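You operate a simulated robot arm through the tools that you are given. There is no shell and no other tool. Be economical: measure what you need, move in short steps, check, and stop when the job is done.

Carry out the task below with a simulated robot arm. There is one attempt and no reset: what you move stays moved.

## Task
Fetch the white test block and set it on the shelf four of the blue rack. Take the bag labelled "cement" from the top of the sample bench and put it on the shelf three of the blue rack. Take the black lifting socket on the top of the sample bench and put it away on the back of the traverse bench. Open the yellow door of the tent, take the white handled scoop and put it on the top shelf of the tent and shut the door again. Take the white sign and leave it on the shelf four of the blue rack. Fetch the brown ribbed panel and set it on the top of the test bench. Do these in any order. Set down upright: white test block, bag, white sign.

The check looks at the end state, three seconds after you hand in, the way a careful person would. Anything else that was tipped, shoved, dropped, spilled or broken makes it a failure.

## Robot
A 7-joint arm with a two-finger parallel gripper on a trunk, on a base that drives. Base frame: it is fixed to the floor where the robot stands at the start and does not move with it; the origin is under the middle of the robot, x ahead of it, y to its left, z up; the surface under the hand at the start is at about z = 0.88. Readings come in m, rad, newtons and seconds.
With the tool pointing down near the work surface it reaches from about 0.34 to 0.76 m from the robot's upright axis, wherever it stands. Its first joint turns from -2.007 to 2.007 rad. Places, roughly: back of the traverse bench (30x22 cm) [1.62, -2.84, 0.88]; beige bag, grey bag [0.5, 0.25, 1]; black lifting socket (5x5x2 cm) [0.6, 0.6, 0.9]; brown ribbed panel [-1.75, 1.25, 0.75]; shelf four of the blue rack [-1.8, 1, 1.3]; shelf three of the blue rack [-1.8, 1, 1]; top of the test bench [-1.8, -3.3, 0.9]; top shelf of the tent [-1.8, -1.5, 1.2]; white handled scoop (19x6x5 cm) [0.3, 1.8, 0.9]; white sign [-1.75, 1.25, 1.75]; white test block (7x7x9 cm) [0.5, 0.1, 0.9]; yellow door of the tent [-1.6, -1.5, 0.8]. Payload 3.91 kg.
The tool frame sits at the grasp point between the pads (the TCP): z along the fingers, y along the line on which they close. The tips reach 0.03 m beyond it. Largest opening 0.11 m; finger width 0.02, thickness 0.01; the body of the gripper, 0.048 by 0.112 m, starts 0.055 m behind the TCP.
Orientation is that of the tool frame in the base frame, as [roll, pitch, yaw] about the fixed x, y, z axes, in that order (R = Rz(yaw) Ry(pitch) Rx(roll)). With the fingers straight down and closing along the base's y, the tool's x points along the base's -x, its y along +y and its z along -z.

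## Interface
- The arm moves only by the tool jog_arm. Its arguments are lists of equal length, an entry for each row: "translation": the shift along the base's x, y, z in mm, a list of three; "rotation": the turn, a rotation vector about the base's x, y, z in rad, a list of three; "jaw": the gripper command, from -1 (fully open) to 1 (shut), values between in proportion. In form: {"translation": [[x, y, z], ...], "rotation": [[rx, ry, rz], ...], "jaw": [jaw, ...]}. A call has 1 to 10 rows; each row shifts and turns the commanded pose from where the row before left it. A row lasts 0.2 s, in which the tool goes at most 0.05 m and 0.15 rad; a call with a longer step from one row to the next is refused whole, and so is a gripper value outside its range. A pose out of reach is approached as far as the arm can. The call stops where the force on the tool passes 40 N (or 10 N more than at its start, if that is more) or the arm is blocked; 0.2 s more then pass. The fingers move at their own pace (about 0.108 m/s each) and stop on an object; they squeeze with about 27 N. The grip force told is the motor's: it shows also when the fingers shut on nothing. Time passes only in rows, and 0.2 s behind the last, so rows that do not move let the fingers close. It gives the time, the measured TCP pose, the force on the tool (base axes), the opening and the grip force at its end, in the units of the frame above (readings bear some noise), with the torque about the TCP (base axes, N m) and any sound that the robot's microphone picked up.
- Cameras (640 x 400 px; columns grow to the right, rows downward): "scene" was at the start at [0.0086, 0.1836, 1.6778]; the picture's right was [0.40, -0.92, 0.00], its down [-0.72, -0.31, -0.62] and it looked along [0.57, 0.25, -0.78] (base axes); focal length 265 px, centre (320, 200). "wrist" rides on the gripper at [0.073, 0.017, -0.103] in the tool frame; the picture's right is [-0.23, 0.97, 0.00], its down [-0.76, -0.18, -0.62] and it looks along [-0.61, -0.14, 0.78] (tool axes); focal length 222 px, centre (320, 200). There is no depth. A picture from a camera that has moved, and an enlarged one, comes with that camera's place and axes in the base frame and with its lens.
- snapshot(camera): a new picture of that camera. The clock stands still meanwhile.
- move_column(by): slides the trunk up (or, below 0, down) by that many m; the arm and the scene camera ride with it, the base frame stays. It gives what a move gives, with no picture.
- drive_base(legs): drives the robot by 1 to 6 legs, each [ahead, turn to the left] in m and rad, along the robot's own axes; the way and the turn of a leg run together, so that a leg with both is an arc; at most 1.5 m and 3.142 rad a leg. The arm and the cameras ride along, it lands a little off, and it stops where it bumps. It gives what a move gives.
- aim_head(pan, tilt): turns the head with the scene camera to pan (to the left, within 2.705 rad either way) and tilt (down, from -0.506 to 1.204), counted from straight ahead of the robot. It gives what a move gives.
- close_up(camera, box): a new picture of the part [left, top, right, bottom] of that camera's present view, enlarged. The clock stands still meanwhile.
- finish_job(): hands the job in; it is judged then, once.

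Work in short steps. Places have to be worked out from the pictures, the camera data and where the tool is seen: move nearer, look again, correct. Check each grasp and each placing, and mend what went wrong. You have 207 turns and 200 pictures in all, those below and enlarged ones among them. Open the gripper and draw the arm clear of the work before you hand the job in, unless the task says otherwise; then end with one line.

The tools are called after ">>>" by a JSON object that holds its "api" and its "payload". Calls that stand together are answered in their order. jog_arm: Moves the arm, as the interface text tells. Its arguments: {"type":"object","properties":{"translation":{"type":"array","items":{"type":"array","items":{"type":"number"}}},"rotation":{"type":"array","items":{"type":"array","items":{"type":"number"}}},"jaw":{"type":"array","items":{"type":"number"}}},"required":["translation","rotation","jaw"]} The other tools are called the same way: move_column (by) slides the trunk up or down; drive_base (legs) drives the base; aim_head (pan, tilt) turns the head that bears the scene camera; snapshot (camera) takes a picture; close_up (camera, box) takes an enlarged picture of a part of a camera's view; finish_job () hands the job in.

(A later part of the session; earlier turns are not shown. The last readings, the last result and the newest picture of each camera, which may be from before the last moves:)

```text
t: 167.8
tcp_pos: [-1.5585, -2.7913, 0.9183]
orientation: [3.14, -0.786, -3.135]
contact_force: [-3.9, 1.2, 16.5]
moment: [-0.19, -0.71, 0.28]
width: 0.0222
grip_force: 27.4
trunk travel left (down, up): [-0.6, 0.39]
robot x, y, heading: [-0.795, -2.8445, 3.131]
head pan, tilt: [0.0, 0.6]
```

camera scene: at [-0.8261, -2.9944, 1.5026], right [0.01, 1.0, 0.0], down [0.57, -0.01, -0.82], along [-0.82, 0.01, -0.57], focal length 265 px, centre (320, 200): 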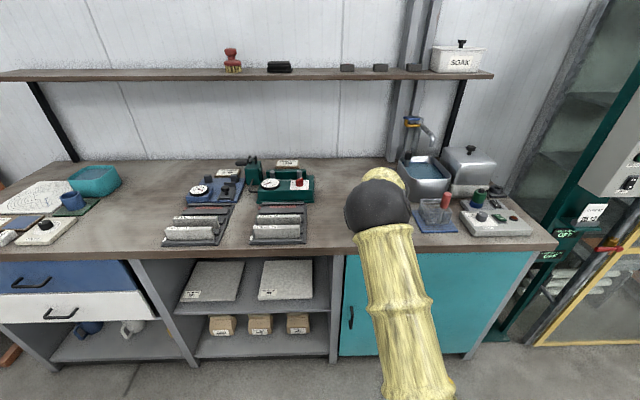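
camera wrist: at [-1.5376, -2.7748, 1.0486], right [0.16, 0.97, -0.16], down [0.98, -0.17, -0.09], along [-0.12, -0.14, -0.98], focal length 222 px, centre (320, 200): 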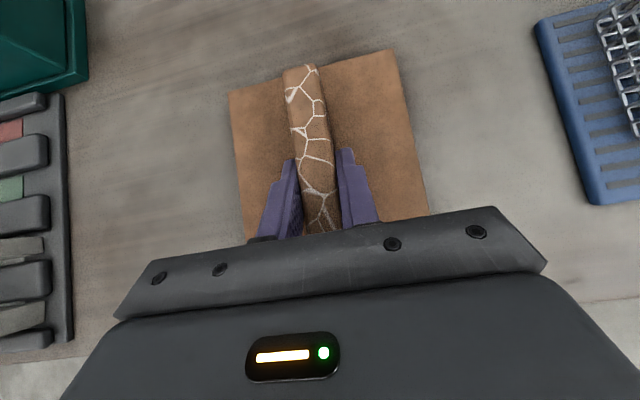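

Contact at 0.918, so the bench top is about 0.88. I release and withdraw along the finger axis.

>>> {"api": "jog_arm", "payload": {"translation": [[0, 0, 4], [0, 0, 0], [0, 0, 0], [0, 0, 0]], "rotation": [[0, 0, 0], [0, 0, 0], [0, 0, 0], [0, 0, 0]], "jaw": [1, -0.2, -0.2, -0.2]}}

>>> {"api": "jog_arm", "payload": {"translation": [[20, 0, 20], [20, 0, 20], [20, 0, 20], [20, 0, 20], [0, 0, 30]], "rotation": [[0, 0, 0], [0, 0, 0], [0, 0, 0], [0, 0, 0], [0, 0, 0]], "jaw": [-0.2, -0.2, -0.2, -0.2, -0.2]}}

>>> {"api": "snapshot", "payload": {"camera": "wrist"}}

>>> {"api": "drive_base", "payload": {"legs": [[-0.35, 0]]}}

>>> {"api": "move_column", "payload": {"by": 0.1}}

>>> {"api": "aim_head", "payload": {"pan": -0.9, "tilt": 0.3}}

>>> {"api": "snapshot", "payload": {"camera": "scene"}}

```text
t: 168.8
tcp_pos: [-1.5577, -2.7935, 0.9179]
orientation: [3.141, -0.778, -3.135]
contact_force: [-0.2, -0.1, 0.2]
moment: [0.0, 0.01, -0.03]
width: 0.066
grip_force: 0.1
trunk travel left (down, up): [-0.6, 0.39]
robot x, y, heading: [-0.7895, -2.8384, 3.125]
head pan, tilt: [0.0, 0.6]
```

```text
t: 170.0
tcp_pos: [-1.48, -2.7919, 1.0298]
orientation: [3.14, -0.781, -3.134]
contact_force: [-0.2, 0.6, 0.1]
moment: [-0.01, 0.0, -0.03]
width: 0.0659
grip_force: 0.0
trunk travel left (down, up): [-0.6, 0.39]
robot x, y, heading: [-0.7945, -2.8445, 3.131]
head pan, tilt: [0.0, 0.6]
```

```text
142 pictures are left
camera wrist: at [-1.4585, -2.7754, 1.1538], right [0.16, 0.97, -0.16], down [0.98, -0.17, -0.09], along [-0.12, -0.14, -0.98], focal length 222 px, centre (320, 200)
```

wrist: 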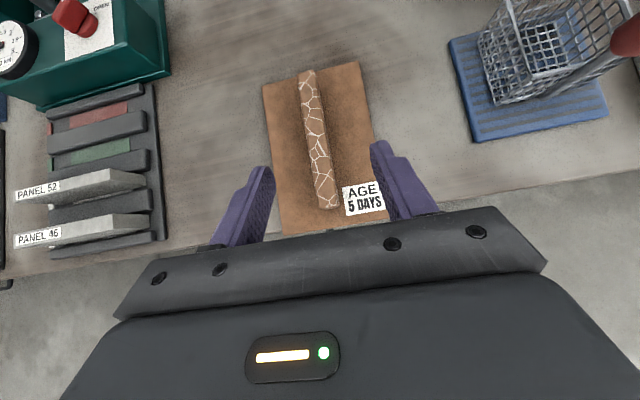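

```text
t: 172.6
tcp_pos: [-1.1215, -2.7953, 1.0277]
orientation: [3.14, -0.779, -3.138]
contact_force: [0.6, 0.0, -0.2]
moment: [0.01, -0.04, -0.01]
width: 0.0662
grip_force: 0.1
trunk travel left (down, up): [-0.6, 0.39]
robot x, y, heading: [-0.4351, -2.8499, 3.125]
head pan, tilt: [0.0, 0.6]
```

```text
t: 173.9
tcp_pos: [-1.1216, -2.7956, 1.1289]
orientation: [3.14, -0.781, -3.136]
contact_force: [0.4, 0.2, 0.0]
moment: [-0.02, -0.02, -0.03]
width: 0.0659
grip_force: 0.1
trunk travel left (down, up): [-0.7, 0.29]
robot x, y, heading: [-0.4353, -2.8485, 3.129]
head pan, tilt: [0.0, 0.6]
```

```text
t: 175.1
tcp_pos: [-1.1216, -2.7957, 1.1278]
orientation: [3.14, -0.779, -3.135]
contact_force: [0.5, 0.1, 0.2]
moment: [0.01, -0.01, -0.02]
width: 0.0658
grip_force: 0.1
trunk travel left (down, up): [-0.7, 0.29]
robot x, y, heading: [-0.4352, -2.8468, 3.121]
head pan, tilt: [-0.901, 0.3]
```

```text
141 pictures are left
camera scene: at [-0.4365, -2.9267, 1.6301], right [0.79, 0.61, 0.0], down [0.18, -0.23, -0.96], along [-0.58, 0.76, -0.3], focal length 265 px, centre (320, 200)
```

scene: 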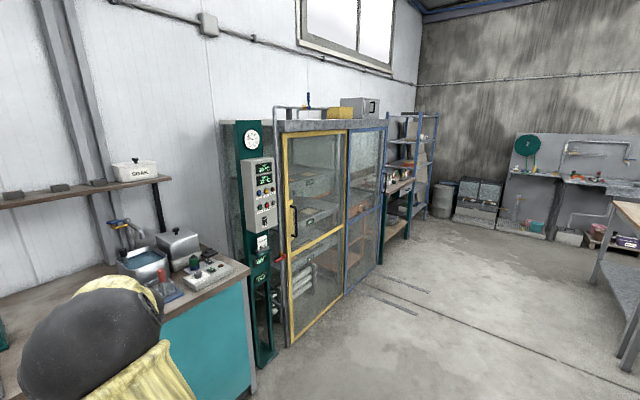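

Panel placed. While empty-handed, I study the tent's yellow door to learn how it opens.

>>> {"api": "close_up", "payload": {"camera": "scene", "box": [230, 90, 430, 215]}}

>>> {"api": "close_up", "payload": {"camera": "scene", "box": [230, 215, 430, 345]}}

```text
3.20 times, centred on (330, 152) of scene
camera zoom: at [-0.4365, -2.9267, 1.6301], right [0.79, 0.61, 0.0], down [0.18, -0.23, -0.96], along [-0.58, 0.76, -0.3], focal length 849 px, centre (288, 352)
```

zoom: 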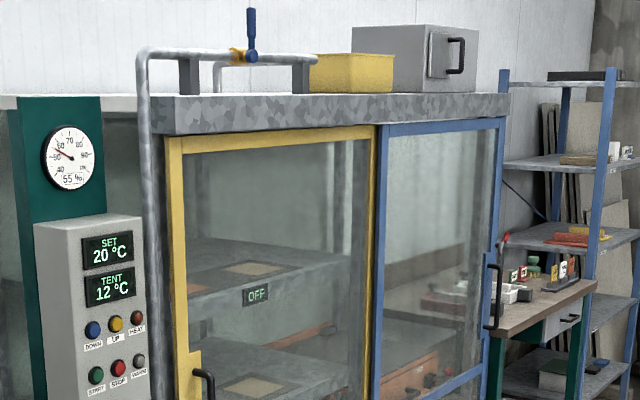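

```text
3.08 times, centred on (330, 280) of scene
camera zoom: at [-0.4365, -2.9267, 1.6301], right [0.79, 0.61, 0.0], down [0.18, -0.23, -0.96], along [-0.58, 0.76, -0.3], focal length 817 px, centre (289, -46)
```

zoom: 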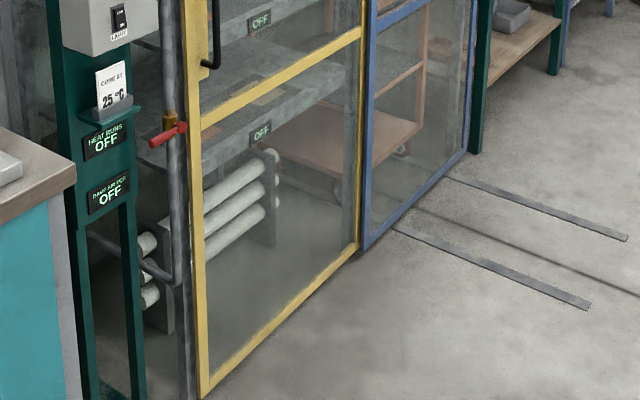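

It looks like a framed door at x ≈ -1.55, y -1.81..-1.12, with a vertical handle at y ≈ -1.78, z 0.89–1.10. I go stand in front of it for a better look.

>>> {"api": "drive_base", "payload": {"legs": [[0, -1.55], [1.1, 0], [0, 1.57]]}}

>>> {"api": "aim_head", "payload": {"pan": 0.15, "tilt": 0.3}}

>>> {"api": "snapshot", "payload": {"camera": "scene"}}

>>> {"api": "snapshot", "payload": {"camera": "wrist"}}

```text
t: 192.8
tcp_pos: [-1.1049, -1.6699, 1.1294]
orientation: [3.14, -0.78, 3.133]
contact_force: [0.3, -0.5, 0.7]
moment: [0.0, -0.02, 0.0]
width: 0.066
grip_force: 0.0
trunk travel left (down, up): [-0.7, 0.29]
robot x, y, heading: [-0.4165, -1.732, 3.11]
head pan, tilt: [-0.901, 0.3]
```

```text
t: 194.1
tcp_pos: [-1.1039, -1.6704, 1.1291]
orientation: [3.14, -0.78, 3.134]
contact_force: [0.2, 0.0, 0.7]
moment: [0.0, 0.0, -0.02]
width: 0.066
grip_force: 0.1
trunk travel left (down, up): [-0.7, 0.29]
robot x, y, heading: [-0.4177, -1.7312, 3.111]
head pan, tilt: [0.15, 0.3]
```

```text
138 pictures are left
camera scene: at [-0.4572, -1.8971, 1.6301], right [-0.12, 0.99, 0.0], down [0.29, 0.04, -0.96], along [-0.95, -0.11, -0.3], focal length 265 px, centre (320, 200)
```

scene: 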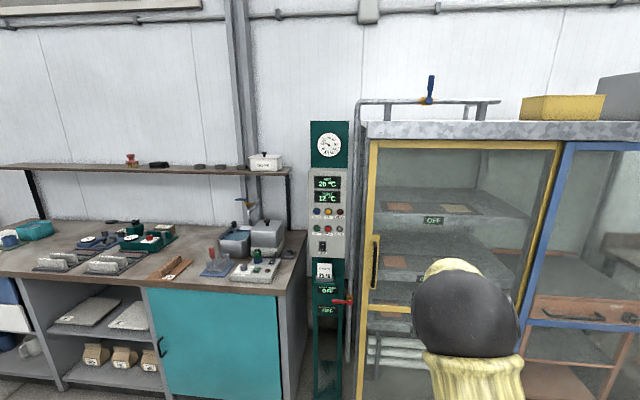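

```text
137 pictures are left
camera wrist: at [-1.083, -1.6537, 1.2535], right [0.17, 0.97, -0.16], down [0.98, -0.19, -0.09], along [-0.12, -0.14, -0.98], focal length 222 px, centre (320, 200)
```

wrist: 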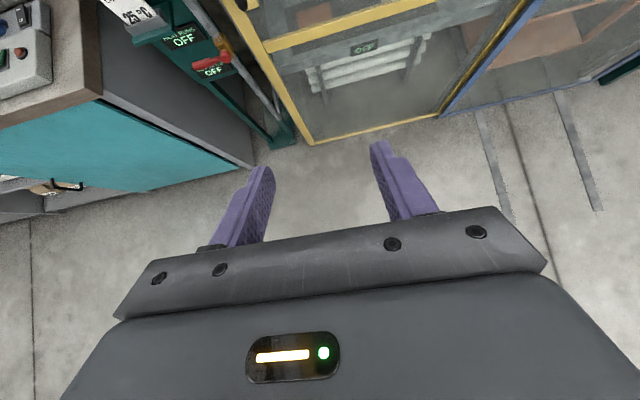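

>>> {"api": "close_up", "payload": {"camera": "scene", "box": [350, 110, 640, 290]}}

>>> {"api": "aim_head", "payload": {"pan": -0.2, "tilt": 0.2}}

>>> {"api": "close_up", "payload": {"camera": "scene", "box": [220, 80, 540, 280]}}

```text
2.21 times, centred on (495, 200) of scene
camera zoom: at [-0.4572, -1.8971, 1.6301], right [-0.12, 0.99, 0.0], down [0.29, 0.04, -0.96], along [-0.95, -0.11, -0.3], focal length 586 px, centre (-66, 200)
```

zoom: 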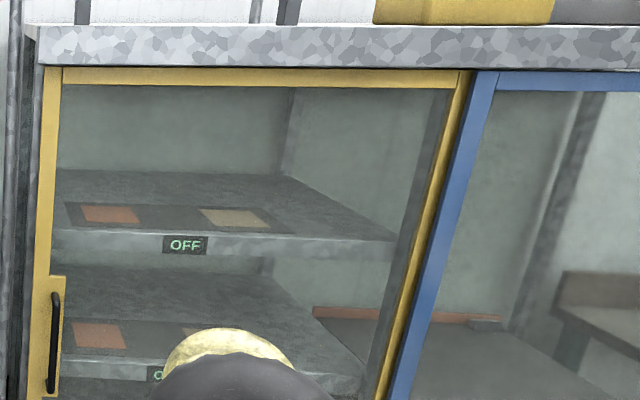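

```text
t: 194.9
tcp_pos: [-1.1035, -1.6695, 1.1283]
orientation: [3.14, -0.782, 3.133]
contact_force: [0.3, 1.1, -0.2]
moment: [-0.01, -0.01, -0.01]
width: 0.066
grip_force: 0.1
trunk travel left (down, up): [-0.7, 0.29]
robot x, y, heading: [-0.4176, -1.7296, 3.11]
head pan, tilt: [-0.201, 0.201]
```

```text
2.00 times, centred on (380, 180) of scene
camera zoom: at [-0.4553, -1.8648, 1.6394], right [0.23, 0.97, 0.0], down [0.19, -0.05, -0.98], along [-0.95, 0.22, -0.2], focal length 531 px, centre (200, 240)
```

zoom: 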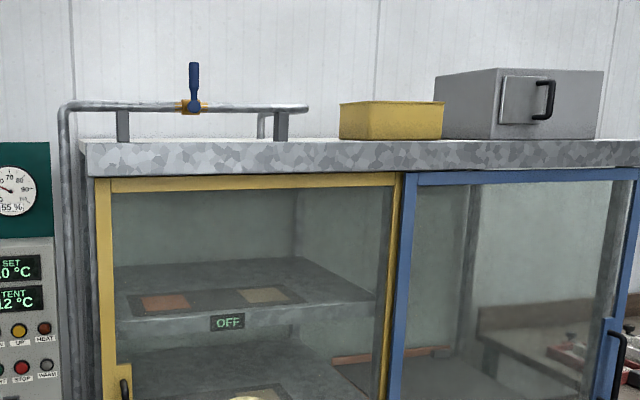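

No hinges visible, so I'll find out by feel. I set the hand near-horizontal at handle height (z ≈ 1.0) in line with the handle at y ≈ -1.777.

>>> {"api": "move_column", "payload": {"by": -0.2}}

>>> {"api": "jog_arm", "payload": {"translation": [[0, -20, 20], [0, -20, 20], [0, -20, 20], [0, -20, 12], [0, -20, 0], [0, -7, 0], [0, 0, 0]], "rotation": [[0, 0.08, 0], [0, 0.08, 0], [0, 0.08, 0], [0, 0.08, 0], [0, 0.08, 0], [0, 0.06, 0], [0, 0, 0]], "jaw": [-0.4, -0.4, -0.4, -0.4, -0.4, -0.4, -0.4]}}

>>> {"api": "snapshot", "payload": {"camera": "wrist"}}

>>> {"api": "snapshot", "payload": {"camera": "scene"}}

```text
t: 197.1
tcp_pos: [-1.1039, -1.67, 0.9287]
orientation: [3.14, -0.781, 3.131]
contact_force: [0.0, 0.3, -0.2]
moment: [0.02, 0.0, -0.02]
width: 0.0662
grip_force: 0.1
trunk travel left (down, up): [-0.5, 0.49]
robot x, y, heading: [-0.416, -1.7268, 3.12]
head pan, tilt: [-0.201, 0.201]
```

```text
t: 198.7
tcp_pos: [-1.1037, -1.7783, 0.9997]
orientation: [-3.132, -1.241, 3.124]
contact_force: [0.6, -1.1, -0.8]
moment: [0.01, 0.02, 0.02]
width: 0.0769
grip_force: 0.1
trunk travel left (down, up): [-0.5, 0.49]
robot x, y, heading: [-0.4192, -1.728, 3.114]
head pan, tilt: [-0.201, 0.201]
```

```text
134 pictures are left
camera wrist: at [-1.0303, -1.7609, 1.1024], right [0.08, 0.97, -0.22], down [0.83, -0.19, -0.52], along [-0.54, -0.14, -0.83], focal length 222 px, centre (320, 200)
```

wrist: 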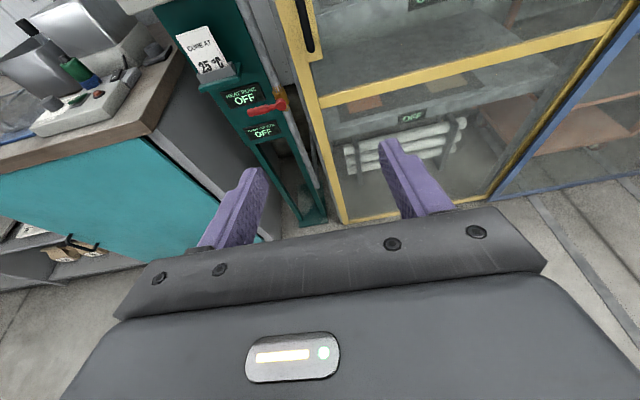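

```text
133 pictures are left
camera scene: at [-0.4552, -1.8648, 1.4394], right [0.23, 0.97, 0.0], down [0.19, -0.05, -0.98], along [-0.95, 0.22, -0.2], focal length 265 px, centre (320, 200)
```

scene: 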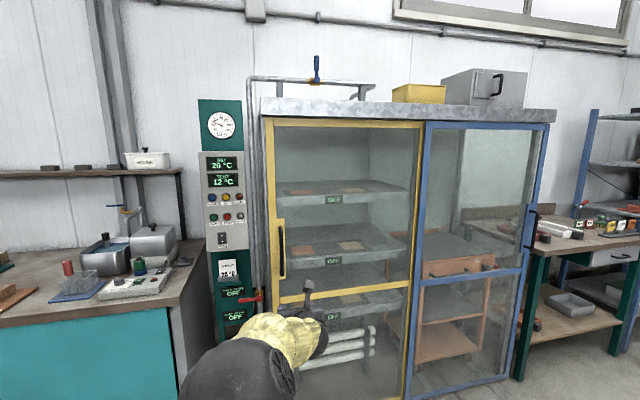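

The handle is confirmed at y ≈ -1.782. I drive 0.3 m closer and look again.

>>> {"api": "drive_base", "payload": {"legs": [[0.29, 0]]}}

>>> {"api": "snapshot", "payload": {"camera": "wrist"}}

>>> {"api": "snapshot", "payload": {"camera": "scene"}}

```text
t: 201.0
tcp_pos: [-1.3986, -1.7658, 1.0003]
orientation: [-3.129, -1.239, 3.116]
contact_force: [-1.0, 0.3, -0.3]
moment: [0.02, -0.02, 0.0]
width: 0.0772
grip_force: 0.2
trunk travel left (down, up): [-0.5, 0.49]
robot x, y, heading: [-0.7148, -1.7274, 3.111]
head pan, tilt: [-0.201, 0.201]
```

```text
132 pictures are left
camera wrist: at [-1.3246, -1.7492, 1.1023], right [0.09, 0.97, -0.22], down [0.83, -0.19, -0.52], along [-0.54, -0.14, -0.83], focal length 222 px, centre (320, 200)
```

wrist: 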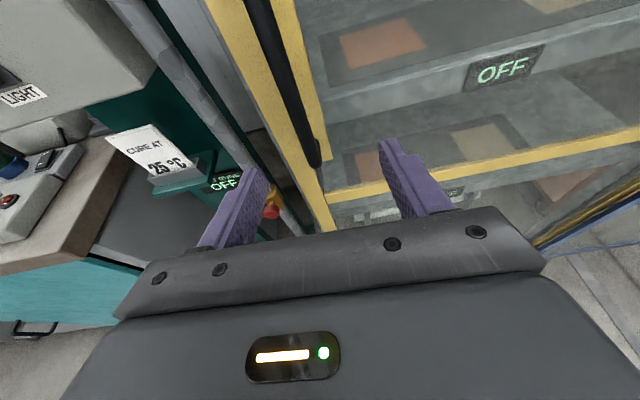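

```text
131 pictures are left
camera scene: at [-0.7499, -1.8555, 1.4394], right [0.23, 0.97, 0.0], down [0.19, -0.05, -0.98], along [-0.95, 0.23, -0.2], focal length 265 px, centre (320, 200)
```

scene: 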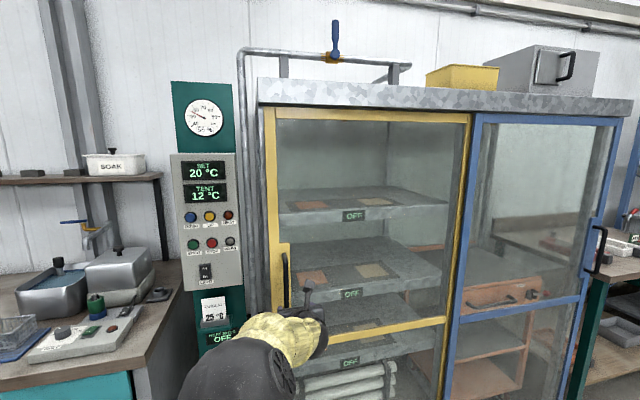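

The bar is at about (-1.515, -1.788). I narrow the jaw to 5 cm, align and move onto it in two steps.

>>> {"api": "jog_arm", "payload": {"translation": [[-10, -11, 0], [-10, -11, 0], [-20, 0, 0], [-20, 0, 0], [0, 0, 0]], "rotation": [[0, 0, 0.01], [0, 0, 0.01], [0, 0, 0], [0, 0, 0], [0, 0, 0]], "jaw": [0.09, 0.09, 0.09, 0.09, 0.09]}}

>>> {"api": "snapshot", "payload": {"camera": "wrist"}}

```text
t: 202.2
tcp_pos: [-1.4564, -1.7869, 1.001]
orientation: [-3.128, -1.239, 3.137]
contact_force: [0.2, -0.1, 0.2]
moment: [0.01, -0.02, -0.01]
width: 0.0499
grip_force: 0.0
trunk travel left (down, up): [-0.5, 0.49]
robot x, y, heading: [-0.7101, -1.7245, 3.108]
head pan, tilt: [-0.201, 0.201]
```

```text
130 pictures are left
camera wrist: at [-1.3842, -1.7699, 1.1037], right [0.07, 0.97, -0.22], down [0.84, -0.17, -0.52], along [-0.54, -0.15, -0.83], focal length 222 px, centre (320, 200)
```

wrist: 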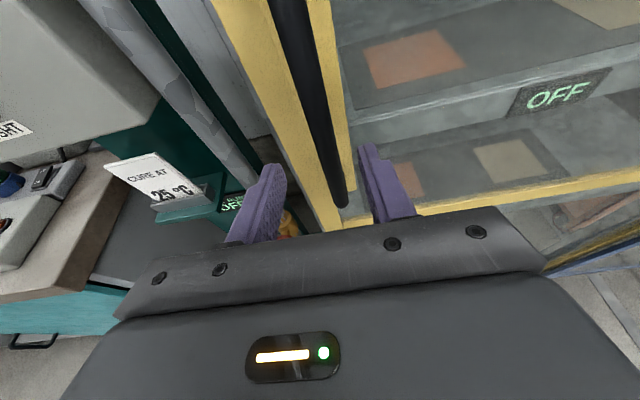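

>>> {"api": "jog_arm", "payload": {"translation": [[-20, 0, 0], [-18, -1, 0], [-10, 0, 0], [0, 0, 0]], "rotation": [[0, 0, 0], [0, 0, 0], [0, 0, 0], [0, 0, 0]], "jaw": [0.09, 0.09, 0.09, 0.09]}}

>>> {"api": "jog_arm", "payload": {"translation": [[0, 0, 0], [0, 0, 0], [0, 0, 0]], "rotation": [[0, 0, 0], [0, 0, 0], [0, 0, 0]], "jaw": [1, 1, 1]}}

>>> {"api": "snapshot", "payload": {"camera": "wrist"}}

```text
t: 203.2
tcp_pos: [-1.506, -1.7872, 1.0018]
orientation: [-3.132, -1.24, 3.138]
contact_force: [0.6, 0.4, 0.2]
moment: [0.0, 0.02, 0.04]
width: 0.0503
grip_force: 0.1
trunk travel left (down, up): [-0.5, 0.49]
robot x, y, heading: [-0.7119, -1.723, 3.105]
head pan, tilt: [-0.201, 0.201]
```

```text
t: 204.0
tcp_pos: [-1.5059, -1.7833, 1.0009]
orientation: [-3.13, -1.239, 3.132]
contact_force: [-2.3, 16.6, -0.1]
moment: [0.4, -0.23, -0.1]
width: 0.0157
grip_force: 44.8
trunk travel left (down, up): [-0.5, 0.49]
robot x, y, heading: [-0.7145, -1.7231, 3.106]
head pan, tilt: [-0.201, 0.201]
```

```text
129 pictures are left
camera wrist: at [-1.4328, -1.7655, 1.1038], right [0.07, 0.97, -0.22], down [0.84, -0.18, -0.52], along [-0.54, -0.15, -0.83], focal length 222 px, centre (320, 200)
```

wrist: 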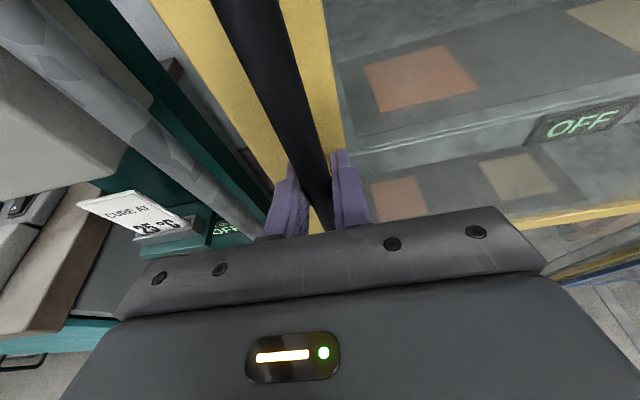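

The bar is gripped (16 mm). I test with a small pull toward the robot (+x).

>>> {"api": "jog_arm", "payload": {"translation": [[8, 3, 0], [8, 0, 0], [8, 0, 0], [0, 0, 0]], "rotation": [[0, 0, 0], [0, 0, 0], [0, 0, 0], [0, 0, 0]], "jaw": [1, 1, 1, 1]}}

>>> {"api": "snapshot", "payload": {"camera": "scene"}}

```text
t: 204.4
tcp_pos: [-1.5045, -1.7828, 1.0008]
orientation: [-3.129, -1.243, 3.134]
contact_force: [-24.6, 3.7, -5.0]
moment: [0.44, 0.06, -0.07]
width: 0.0156
grip_force: 45.2
trunk travel left (down, up): [-0.5, 0.49]
robot x, y, heading: [-0.7154, -1.7215, 3.107]
head pan, tilt: [-0.201, 0.201]
stopped in row 2: the force on the tool passed its limit at 52 N (the readings are from after the stop); the commanded pose is now the measured one
```

```text
128 pictures are left
camera scene: at [-0.7552, -1.8549, 1.4391], right [0.23, 0.97, 0.0], down [0.2, -0.05, -0.98], along [-0.95, 0.23, -0.2], focal length 265 px, centre (320, 200)
```

scene: 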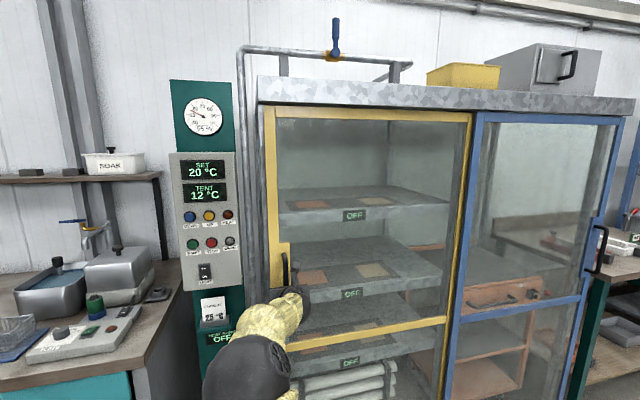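

Pulling toward me is blocked, so it is a sliding door. I try sliding it toward +y (behind or over the blue one).

>>> {"api": "jog_arm", "payload": {"translation": [[0, 8, 0], [0, 10, 0], [0, 12, 0], [0, 0, 0]], "rotation": [[0, 0, 0], [0, 0, 0], [0, 0, 0], [0, 0, 0]], "jaw": [1, 1, 1, 1]}}

```text
t: 205.4
tcp_pos: [-1.5055, -1.7536, 1.0011]
orientation: [-3.126, -1.242, 3.133]
contact_force: [-27.5, 1.6, -6.5]
moment: [0.47, 0.27, -0.08]
width: 0.0156
grip_force: 45.3
trunk travel left (down, up): [-0.5, 0.49]
robot x, y, heading: [-0.714, -1.7193, 3.112]
head pan, tilt: [-0.201, 0.201]
```

It slides freely along +y. I relieve the x preload and keep sliding.

>>> {"api": "jog_arm", "payload": {"translation": [[-4, 15, 0], [0, 25, 0], [0, 30, 0], [0, 30, 0], [0, 30, 0], [0, 30, 0], [0, 30, 0], [0, 0, 0]], "rotation": [[0, 0, 0], [0, 0, 0], [0, 0, 0], [0, 0, 0], [0, 0, 0], [0, 0, 0], [0, 0, 0], [0, 0, 0]], "jaw": [1, 1, 1, 1, 1, 1, 1, 1]}}

>>> {"api": "jog_arm", "payload": {"translation": [[0, 30, 0], [0, 30, 0], [0, 30, 0], [0, 30, 0], [0, 30, 0], [0, 30, 0], [0, 0, 0]], "rotation": [[0, 0, 0], [0, 0, 0], [0, 0, 0], [0, 0, 0], [0, 0, 0], [0, 0, 0], [0, 0, 0]], "jaw": [1, 1, 1, 1, 1, 1, 1]}}

>>> {"api": "snapshot", "payload": {"camera": "scene"}}

```text
t: 207.2
tcp_pos: [-1.5069, -1.5633, 1.0018]
orientation: [-3.124, -1.239, 3.134]
contact_force: [-13.4, 0.5, -22.7]
moment: [0.42, 0.05, -0.15]
width: 0.0157
grip_force: 44.9
trunk travel left (down, up): [-0.5, 0.49]
robot x, y, heading: [-0.7113, -1.7203, 3.11]
head pan, tilt: [-0.201, 0.201]
```

```text
t: 208.8
tcp_pos: [-1.5096, -1.3843, 0.9999]
orientation: [-3.127, -1.244, 3.135]
contact_force: [-25.8, 0.1, -3.8]
moment: [0.46, 0.36, -0.07]
width: 0.016
grip_force: 45.1
trunk travel left (down, up): [-0.5, 0.49]
robot x, y, heading: [-0.7128, -1.7199, 3.108]
head pan, tilt: [-0.201, 0.201]
```

```text
127 pictures are left
camera scene: at [-0.7548, -1.855, 1.4394], right [0.23, 0.97, 0.0], down [0.2, -0.05, -0.98], along [-0.95, 0.23, -0.2], focal length 265 px, centre (320, 200)
```

scene: 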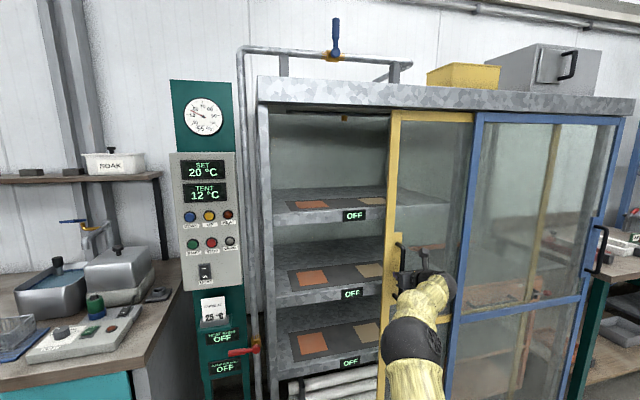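

The yellow door slides behind the blue one and is about 0.4 m open. I slide it another 0.12 m.

>>> {"api": "jog_arm", "payload": {"translation": [[-4, 25, 0], [-4, 25, 0], [0, 25, 0], [0, 25, 0], [0, 20, 0], [0, 0, 0]], "rotation": [[0, 0, 0], [0, 0, 0], [0, 0, 0], [0, 0, 0], [0, 0, 0], [0, 0, 0]], "jaw": [1, 1, 1, 1, 1, 1]}}

>>> {"api": "snapshot", "payload": {"camera": "scene"}}

>>> {"api": "snapshot", "payload": {"camera": "wrist"}}

```text
t: 210.2
tcp_pos: [-1.5095, -1.3024, 1.0004]
orientation: [-3.13, -1.256, 3.14]
contact_force: [-15.6, 1.7, 25.7]
moment: [0.23, -0.54, 0.02]
width: 0.0159
grip_force: 45.0
out of reach, approached as far as the arm can: row 4, 5
trunk travel left (down, up): [-0.5, 0.49]
robot x, y, heading: [-0.7125, -1.7216, 3.111]
head pan, tilt: [-0.201, 0.201]
```

```text
126 pictures are left
camera scene: at [-0.7497, -1.8567, 1.4397], right [0.23, 0.97, 0.0], down [0.19, -0.05, -0.98], along [-0.95, 0.23, -0.2], focal length 265 px, centre (320, 200)
```

scene: 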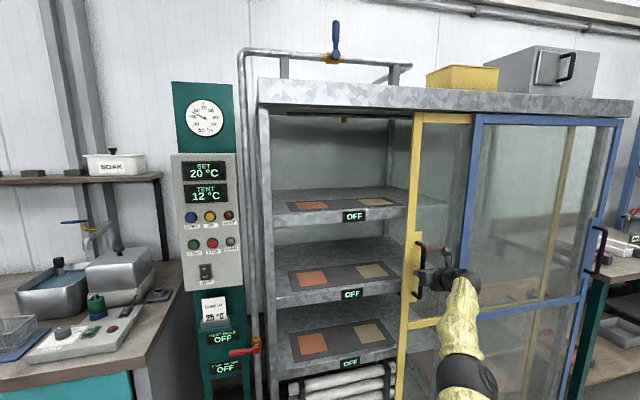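

```text
125 pictures are left
camera wrist: at [-1.4355, -1.2848, 1.1027], right [0.06, 0.97, -0.22], down [0.83, -0.17, -0.53], along [-0.55, -0.15, -0.82], focal length 222 px, centre (320, 200)
```

wrist: 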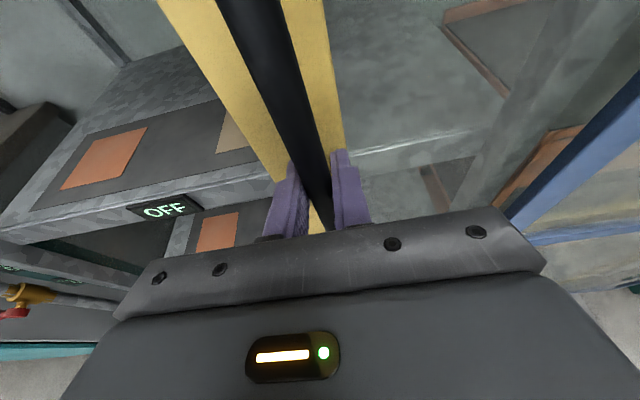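

Opening of about 0.48 m is enough. I release the handle and withdraw.

>>> {"api": "jog_arm", "payload": {"translation": [[-3, -3, 0], [0, 0, 0], [0, 0, 0]], "rotation": [[0, 0, 0], [0, 0, 0], [0, 0, 0]], "jaw": [0.2, 0.09, 0.09]}}

>>> {"api": "jog_arm", "payload": {"translation": [[20, 0, 0], [30, 0, 0], [30, 0, 0], [30, -30, 0], [20, -40, 0], [0, -40, 10], [0, -40, 20], [0, -40, 20], [0, -40, 20]], "rotation": [[0, 0, 0], [0, 0, 0], [0, 0, 0], [0, 0, 0], [0, 0, 0], [0, 0, 0], [0, 0, 0], [0, 0, 0], [0, 0, 0]], "jaw": [0.09, 0.09, 0.09, -1, -1, -1, -1, -1, -1]}}

>>> {"api": "snapshot", "payload": {"camera": "scene"}}

```text
t: 211.0
tcp_pos: [-1.5128, -1.302, 0.9955]
orientation: [-3.124, -1.245, 3.131]
contact_force: [-0.1, -0.4, 0.8]
moment: [-0.01, 0.01, 0.01]
width: 0.05
grip_force: 0.1
trunk travel left (down, up): [-0.5, 0.49]
robot x, y, heading: [-0.7121, -1.7213, 3.108]
head pan, tilt: [-0.201, 0.201]
```

```text
t: 213.0
tcp_pos: [-1.3815, -1.5357, 1.0677]
orientation: [-3.127, -1.246, 3.134]
contact_force: [0.0, -0.2, 0.4]
moment: [0.01, -0.01, -0.02]
width: 0.11
grip_force: 0.1
trunk travel left (down, up): [-0.5, 0.49]
robot x, y, heading: [-0.7114, -1.7203, 3.106]
head pan, tilt: [-0.201, 0.201]
```

```text
124 pictures are left
camera scene: at [-0.7502, -1.8554, 1.4394], right [0.23, 0.97, 0.0], down [0.19, -0.05, -0.98], along [-0.95, 0.23, -0.2], focal length 265 px, centre (320, 200)
```

scene: 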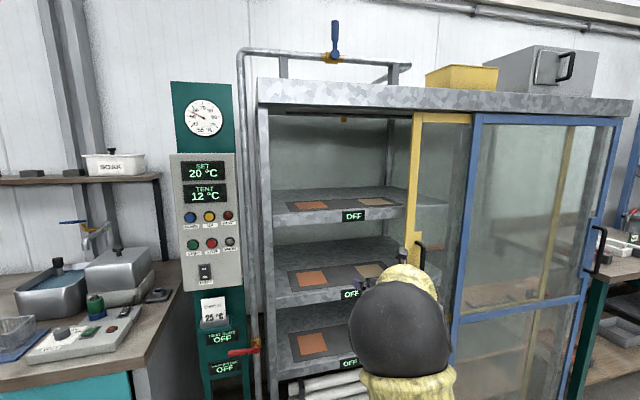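

The door stays open. I drive back along the aisle toward the wash table to fetch the scoop.

>>> {"api": "drive_base", "payload": {"legs": [[-0.35, 0], [0, -1.56], [1.4, 0], [1.2, 0]]}}

>>> {"api": "aim_head", "payload": {"pan": -0.5, "tilt": 0.5}}

>>> {"api": "snapshot", "payload": {"camera": "scene"}}

```text
t: 235.6
tcp_pos: [-0.176, 1.5363, 1.0682]
orientation: [-3.125, -1.245, 1.598]
contact_force: [0.4, -0.2, 0.3]
moment: [-0.04, 0.0, -0.01]
width: 0.1101
grip_force: 0.1
trunk travel left (down, up): [-0.5, 0.49]
robot x, y, heading: [-0.3387, 0.8611, 1.568]
head pan, tilt: [-0.201, 0.201]
```

```text
t: 236.4
tcp_pos: [-0.1783, 1.5357, 1.067]
orientation: [-3.125, -1.247, 1.597]
contact_force: [-0.1, 0.2, 0.0]
moment: [0.03, -0.03, -0.01]
width: 0.11
grip_force: 0.0
trunk travel left (down, up): [-0.5, 0.49]
robot x, y, heading: [-0.3402, 0.8568, 1.578]
head pan, tilt: [-0.499, 0.499]
```

```text
123 pictures are left
camera scene: at [-0.4498, 0.8798, 1.4118], right [0.88, -0.48, 0.0], down [-0.23, -0.42, -0.88], along [0.42, 0.77, -0.48], focal length 265 px, centre (320, 200)
```

scene: 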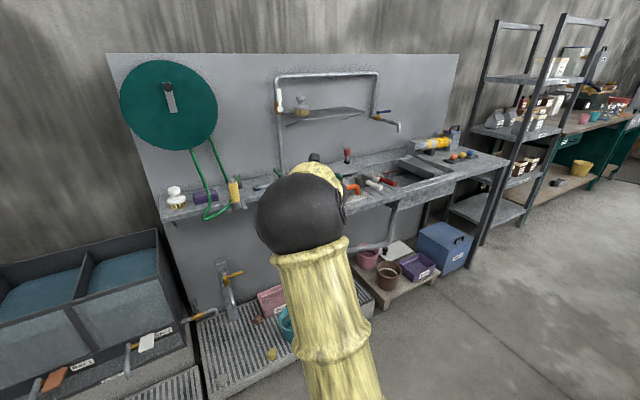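

>>> {"api": "close_up", "payload": {"camera": "scene", "box": [320, 140, 440, 215]}}

>>> {"api": "snapshot", "payload": {"camera": "wrist"}}

```text
5.33 times, centred on (380, 178) of scene
camera zoom: at [-0.4498, 0.8798, 1.4118], right [0.88, -0.48, 0.0], down [-0.23, -0.42, -0.88], along [0.42, 0.77, -0.48], focal length 1416 px, centre (0, 320)
```

zoom: 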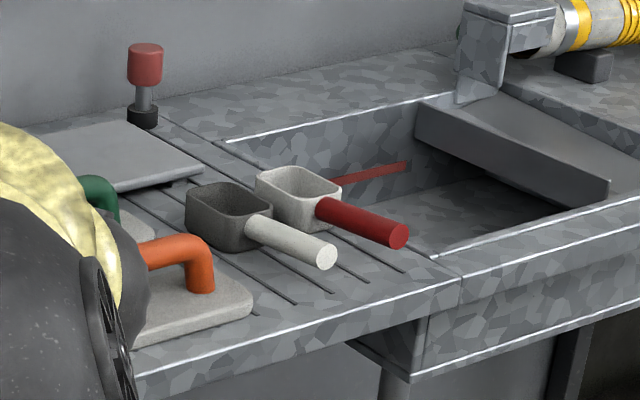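

```text
121 pictures are left
camera wrist: at [-0.1566, 1.4617, 1.1694], right [0.97, -0.03, -0.22], down [-0.15, -0.84, -0.52], along [-0.17, 0.54, -0.82], focal length 222 px, centre (320, 200)
```

wrist: 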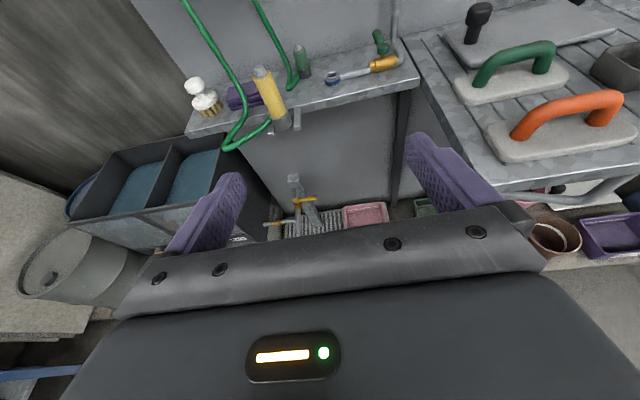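

The white-handled scoop (dark bowl) lies along y, with its handle from about (0.254, 1.72) to (0.271, 1.65). I raise the arm and reposition the base to about (0.12, 1.0) facing it.

>>> {"api": "move_column", "payload": {"by": 0.25}}

>>> {"api": "drive_base", "payload": {"legs": [[0, -1.27], [0.48, 0], [0, 1.27]]}}

>>> {"api": "aim_head", "payload": {"pan": 0.0, "tilt": 0.7}}

>>> {"api": "snapshot", "payload": {"camera": "scene"}}

>>> {"api": "snapshot", "payload": {"camera": "wrist"}}

```text
t: 238.9
tcp_pos: [-0.1771, 1.5359, 1.3174]
orientation: [-3.124, -1.247, 1.596]
contact_force: [0.2, 0.1, 0.9]
moment: [0.01, -0.01, 0.01]
width: 0.1098
grip_force: 0.0
trunk travel left (down, up): [-0.75, 0.24]
robot x, y, heading: [-0.3375, 0.8594, 1.571]
head pan, tilt: [-0.499, 0.499]
```

```text
t: 250.7
tcp_pos: [0.3374, 1.6621, 1.3183]
orientation: [-3.128, -1.247, 1.501]
contact_force: [0.3, 0.1, -0.6]
moment: [-0.03, -0.02, 0.0]
width: 0.1102
grip_force: 0.0
trunk travel left (down, up): [-0.75, 0.24]
robot x, y, heading: [0.1101, 1.0018, 1.479]
head pan, tilt: [-0.499, 0.499]
stopped in leg 3: the robot was blocked; the commanded pose is now the measured one
```

```text
t: 251.6
tcp_pos: [0.338, 1.6623, 1.3166]
orientation: [-3.127, -1.247, 1.503]
contact_force: [0.5, -0.7, 0.0]
moment: [0.01, 0.0, -0.01]
width: 0.1098
grip_force: 0.0
trunk travel left (down, up): [-0.75, 0.24]
robot x, y, heading: [0.1107, 1.0102, 1.472]
head pan, tilt: [0.0, 0.7]
```

```text
120 pictures are left
camera scene: at [-0.0398, 1.0439, 1.644], right [1.0, -0.1, 0.0], down [-0.06, -0.64, -0.77], along [0.07, 0.76, -0.64], focal length 265 px, centre (320, 200)
```

scene: 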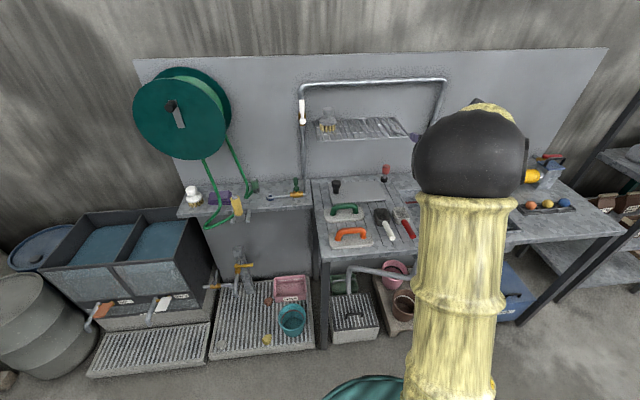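

```text
119 pictures are left
camera wrist: at [0.3503, 1.5859, 1.4194], right [0.97, -0.13, -0.22], down [-0.23, -0.82, -0.52], along [-0.12, 0.55, -0.82], focal length 222 px, centre (320, 200)
```

wrist: 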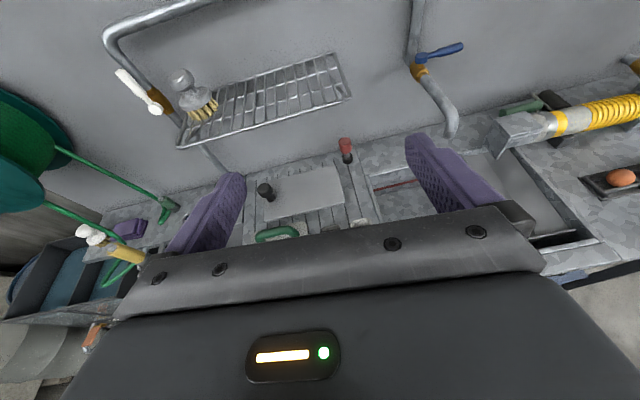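

The turn was blocked slightly short. I look around the base to see what it touched.

>>> {"api": "aim_head", "payload": {"pan": -1.7, "tilt": 0.9}}

>>> {"api": "snapshot", "payload": {"camera": "scene"}}

>>> {"api": "aim_head", "payload": {"pan": -0.5, "tilt": 0.2}}

>>> {"api": "snapshot", "payload": {"camera": "scene"}}

```text
t: 253.3
tcp_pos: [0.3372, 1.6625, 1.3173]
orientation: [-3.126, -1.249, 1.502]
contact_force: [0.5, -0.7, -0.1]
moment: [0.03, -0.02, -0.02]
width: 0.1098
grip_force: 0.1
trunk travel left (down, up): [-0.75, 0.24]
robot x, y, heading: [0.1111, 1.004, 1.475]
head pan, tilt: [-1.7, 0.901]
```

```text
118 pictures are left
camera scene: at [0.0256, 0.9425, 1.6279], right [-0.22, -0.97, 0.0], down [-0.76, 0.17, -0.62], along [0.61, -0.14, -0.78], focal length 265 px, centre (320, 200)
```

scene: 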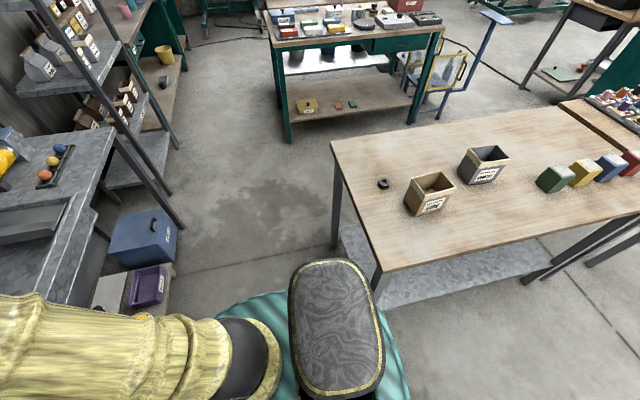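

```text
t: 254.7
tcp_pos: [0.3382, 1.6624, 1.3162]
orientation: [-3.126, -1.246, 1.502]
contact_force: [-0.5, 0.0, -0.1]
moment: [-0.02, 0.04, 0.0]
width: 0.1102
grip_force: 0.0
trunk travel left (down, up): [-0.75, 0.24]
robot x, y, heading: [0.112, 1.0049, 1.479]
head pan, tilt: [-0.499, 0.201]
```

```text
117 pictures are left
camera scene: at [0.0043, 1.0365, 1.6894], right [0.83, -0.56, 0.0], down [-0.11, -0.17, -0.98], along [0.55, 0.81, -0.2], focal length 265 px, centre (320, 200)
```

scene: 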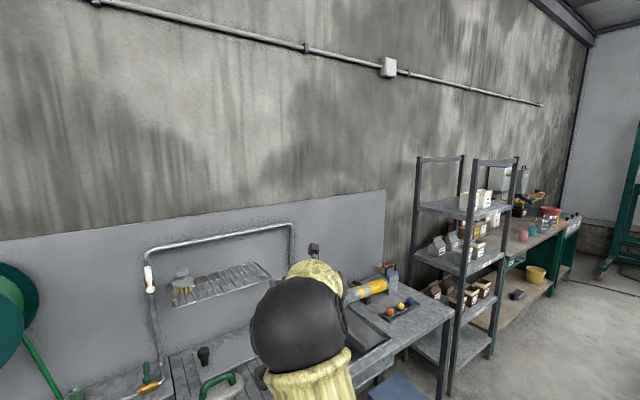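

Nothing appears disturbed, and the base's rear merely nears the bench corner. I lower the trunk again and tilt the tool to 45° to look at the scoop with the wrist camera.

>>> {"api": "jog_arm", "payload": {"translation": [[-15, -10, 0], [-15, -10, 0], [-15, -10, 0], [-15, -10, 0], [0, -10, 0], [0, 0, 0]], "rotation": [[-0.08, 0, 0.02], [-0.08, 0, 0.02], [-0.08, 0, 0.02], [-0.08, 0, 0.02], [-0.08, 0, 0], [0, 0, 0]], "jaw": [-1, -1, -1, -1, -1, -1]}}

>>> {"api": "move_column", "payload": {"by": -0.22}}

>>> {"api": "snapshot", "payload": {"camera": "wrist"}}

```text
t: 256.1
tcp_pos: [0.2773, 1.6115, 1.3174]
orientation: [-3.138, -0.846, 1.593]
contact_force: [-0.5, 0.1, -0.2]
moment: [0.0, 0.0, 0.03]
width: 0.1099
grip_force: 0.0
trunk travel left (down, up): [-0.75, 0.24]
robot x, y, heading: [0.1093, 1.0075, 1.475]
head pan, tilt: [-0.499, 0.201]
```

```text
t: 258.5
tcp_pos: [0.2778, 1.6123, 1.097]
orientation: [-3.139, -0.846, 1.592]
contact_force: [-0.3, 0.0, -0.2]
moment: [0.0, 0.01, -0.03]
width: 0.1098
grip_force: 0.0
trunk travel left (down, up): [-0.53, 0.46]
robot x, y, heading: [0.1105, 1.0065, 1.475]
head pan, tilt: [-0.499, 0.201]
```

```text
116 pictures are left
camera wrist: at [0.2955, 1.5827, 1.2205], right [0.98, -0.13, -0.17], down [-0.15, -0.98, -0.16], along [-0.15, 0.18, -0.97], focal length 222 px, centre (320, 200)
```

wrist: 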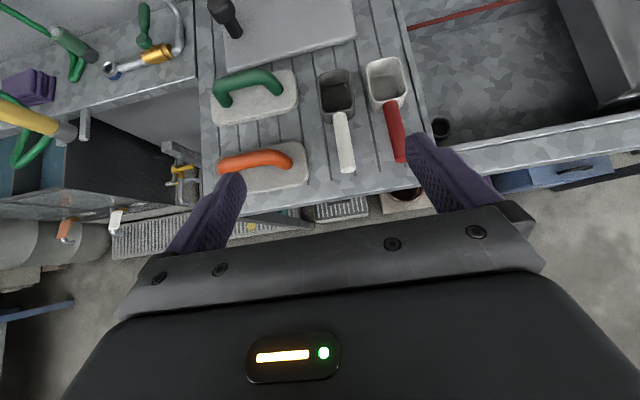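

The wrist camera puts the handle at x ≈ 0.294, y 1.685–1.76. I move to a standoff 12 cm before it, narrow the jaws and recheck.

>>> {"api": "jog_arm", "payload": {"translation": [[8, 6, -30], [8, 7, -35], [0, 0, -34], [0, 0, 0]], "rotation": [[0, 0, 0], [0, 0, 0], [0, 0, 0], [0, 0, 0]], "jaw": [-0.1, -0.1, -0.1, -0.1]}}

>>> {"api": "snapshot", "payload": {"camera": "wrist"}}

>>> {"api": "aim_head", "payload": {"pan": 0.0, "tilt": 0.6}}

>>> {"api": "snapshot", "payload": {"camera": "scene"}}

```text
t: 259.5
tcp_pos: [0.293, 1.6255, 0.9983]
orientation: [-3.138, -0.847, 1.592]
contact_force: [-0.7, -0.2, 0.0]
moment: [0.0, 0.01, -0.01]
width: 0.0604
grip_force: 0.0
trunk travel left (down, up): [-0.53, 0.46]
robot x, y, heading: [0.1115, 1.0043, 1.474]
head pan, tilt: [-0.499, 0.201]
```

```text
115 pictures are left
camera wrist: at [0.3109, 1.597, 1.1215], right [0.98, -0.13, -0.17], down [-0.15, -0.98, -0.16], along [-0.15, 0.18, -0.97], focal length 222 px, centre (320, 200)
```

wrist: 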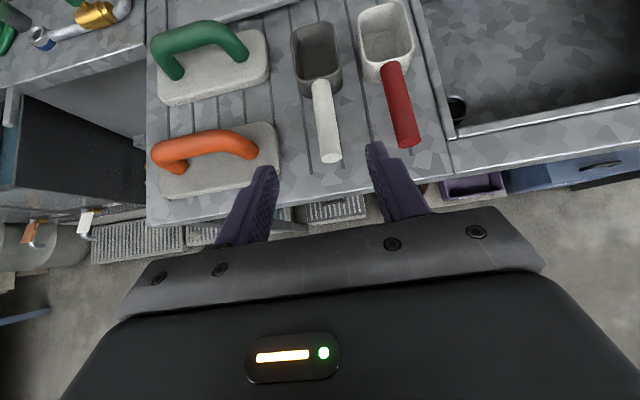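

```text
t: 260.4
tcp_pos: [0.2929, 1.6265, 0.9987]
orientation: [-3.138, -0.847, 1.593]
contact_force: [-0.2, -0.3, -0.5]
moment: [0.01, -0.03, -0.01]
width: 0.0604
grip_force: 0.0
trunk travel left (down, up): [-0.53, 0.46]
robot x, y, heading: [0.1102, 1.0068, 1.479]
head pan, tilt: [0.0, 0.6]
```

```text
114 pictures are left
camera scene: at [-0.0395, 1.0472, 1.4327], right [1.0, -0.1, 0.0], down [-0.05, -0.56, -0.83], along [0.08, 0.82, -0.56], focal length 265 px, centre (320, 200)
```

scene: 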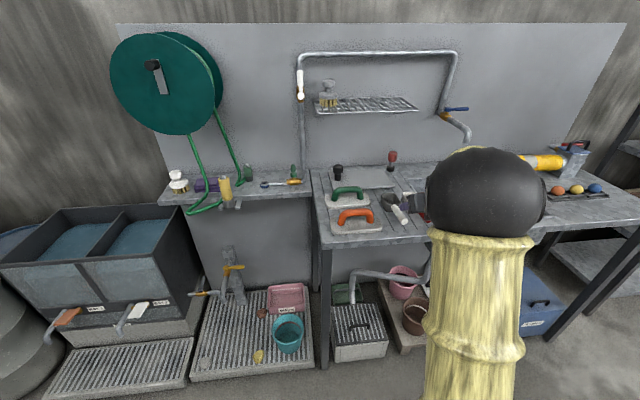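

Estimates agree: handle centre is about (0.2935, 1.72). I advance along the finger axis and close.

>>> {"api": "jog_arm", "payload": {"translation": [[0, 22, -20], [0, 22, -20], [0, 22, -20], [0, 22, -19], [0, 0, 0]], "rotation": [[0, 0, 0], [0, 0, 0], [0, 0, 0], [0, 0, 0], [0, 0, 0]], "jaw": [-0.1, -0.1, -0.1, -0.1, -0.1]}}

>>> {"api": "snapshot", "payload": {"camera": "wrist"}}

```text
t: 261.6
tcp_pos: [0.2929, 1.7132, 0.9205]
orientation: [-3.138, -0.846, 1.593]
contact_force: [-0.5, 0.3, -1.0]
moment: [0.05, 0.02, 0.03]
width: 0.0602
grip_force: 0.0
trunk travel left (down, up): [-0.53, 0.46]
robot x, y, heading: [0.1064, 1.0063, 1.479]
head pan, tilt: [0.0, 0.6]
```

```text
113 pictures are left
camera wrist: at [0.3112, 1.6842, 1.0433], right [0.98, -0.13, -0.17], down [-0.15, -0.98, -0.16], along [-0.15, 0.18, -0.97], focal length 222 px, centre (320, 200)
```

wrist: 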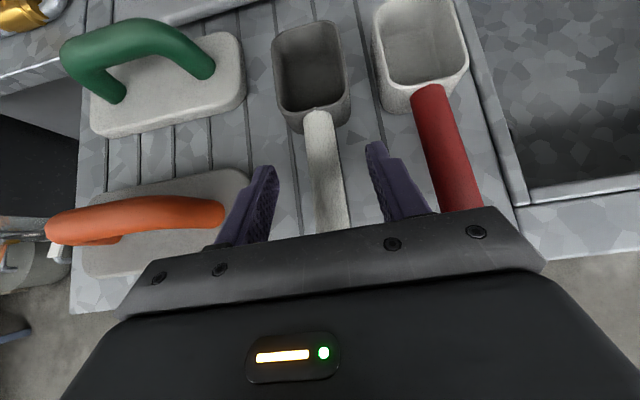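

The handle is between the fingers. I shift 8 mm forward and close.

>>> {"api": "jog_arm", "payload": {"translation": [[0, 8, -3], [0, 0, 0], [0, 0, 0], [0, 0, 0], [0, 0, 0]], "rotation": [[0, 0, 0], [0, 0, 0], [0, 0, 0], [0, 0, 0], [0, 0, 0]], "jaw": [-0.1, 1, 1, 1, 1]}}

>>> {"api": "jog_arm", "payload": {"translation": [[0, 0, 10], [0, 0, 20], [0, 0, 20], [0, 0, 20], [0, 0, 0]], "rotation": [[0, 0, 0], [0, 0, 0], [0, 0, 0], [0, 0, 0], [0, 0, 0]], "jaw": [1, 1, 1, 1, 1]}}

>>> {"api": "snapshot", "payload": {"camera": "wrist"}}

```text
t: 262.8
tcp_pos: [0.2941, 1.722, 0.9167]
orientation: [-3.138, -0.845, 1.594]
contact_force: [0.8, 0.7, -0.5]
moment: [-0.02, 0.01, -0.01]
width: 0.0217
grip_force: 26.6
trunk travel left (down, up): [-0.53, 0.46]
robot x, y, heading: [0.1123, 1.0049, 1.478]
head pan, tilt: [0.0, 0.6]
```

```text
t: 264.0
tcp_pos: [0.295, 1.7213, 0.9867]
orientation: [-3.137, -0.846, 1.593]
contact_force: [-0.1, 1.0, -1.5]
moment: [-0.03, 0.0, 0.02]
width: 0.022
grip_force: 27.1
trunk travel left (down, up): [-0.53, 0.46]
robot x, y, heading: [0.1086, 1.0041, 1.478]
head pan, tilt: [0.0, 0.6]
```

```text
112 pictures are left
camera wrist: at [0.3119, 1.6919, 1.1099], right [0.98, -0.13, -0.17], down [-0.15, -0.98, -0.16], along [-0.15, 0.18, -0.97], focal length 222 px, centre (320, 200)
```

wrist: 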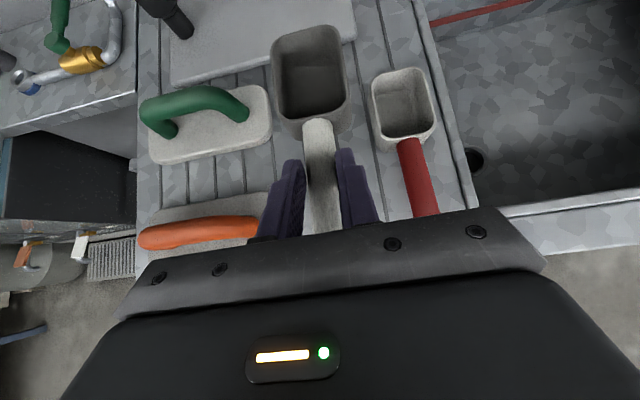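

The scoop is held and level. I raise it, retract a bit, step forward off the bench corner, then turn left and head down the aisle to the tent.

>>> {"api": "move_column", "payload": {"by": 0.25}}

>>> {"api": "jog_arm", "payload": {"translation": [[0, -30, 10], [0, -30, 10], [0, -20, 0]], "rotation": [[0, 0, 0], [0, 0, 0], [0, 0, 0]], "jaw": [1, 1, 1]}}

>>> {"api": "drive_base", "payload": {"legs": [[0.1, 0], [0, 1.66]]}}

```text
t: 266.6
tcp_pos: [0.2944, 1.7218, 1.2351]
orientation: [-3.139, -0.845, 1.593]
contact_force: [-0.8, 0.8, -0.9]
moment: [-0.09, -0.02, 0.04]
width: 0.0219
grip_force: 27.0
trunk travel left (down, up): [-0.78, 0.21]
robot x, y, heading: [0.1156, 1.0046, 1.476]
head pan, tilt: [0.0, 0.6]
```

```text
t: 267.4
tcp_pos: [0.2942, 1.639, 1.2557]
orientation: [-3.139, -0.847, 1.592]
contact_force: [-0.4, -0.3, -1.0]
moment: [-0.04, 0.04, 0.02]
width: 0.0219
grip_force: 27.2
trunk travel left (down, up): [-0.78, 0.21]
robot x, y, heading: [0.1145, 1.0083, 1.478]
head pan, tilt: [0.0, 0.6]
```

```text
t: 274.5
tcp_pos: [-0.5293, 1.2289, 1.255]
orientation: [-3.137, -0.847, -3.028]
contact_force: [0.2, -0.5, -1.3]
moment: [0.01, -0.09, 0.0]
width: 0.022
grip_force: 26.7
trunk travel left (down, up): [-0.78, 0.21]
robot x, y, heading: [0.116, 1.1082, 3.138]
head pan, tilt: [0.0, 0.6]
```

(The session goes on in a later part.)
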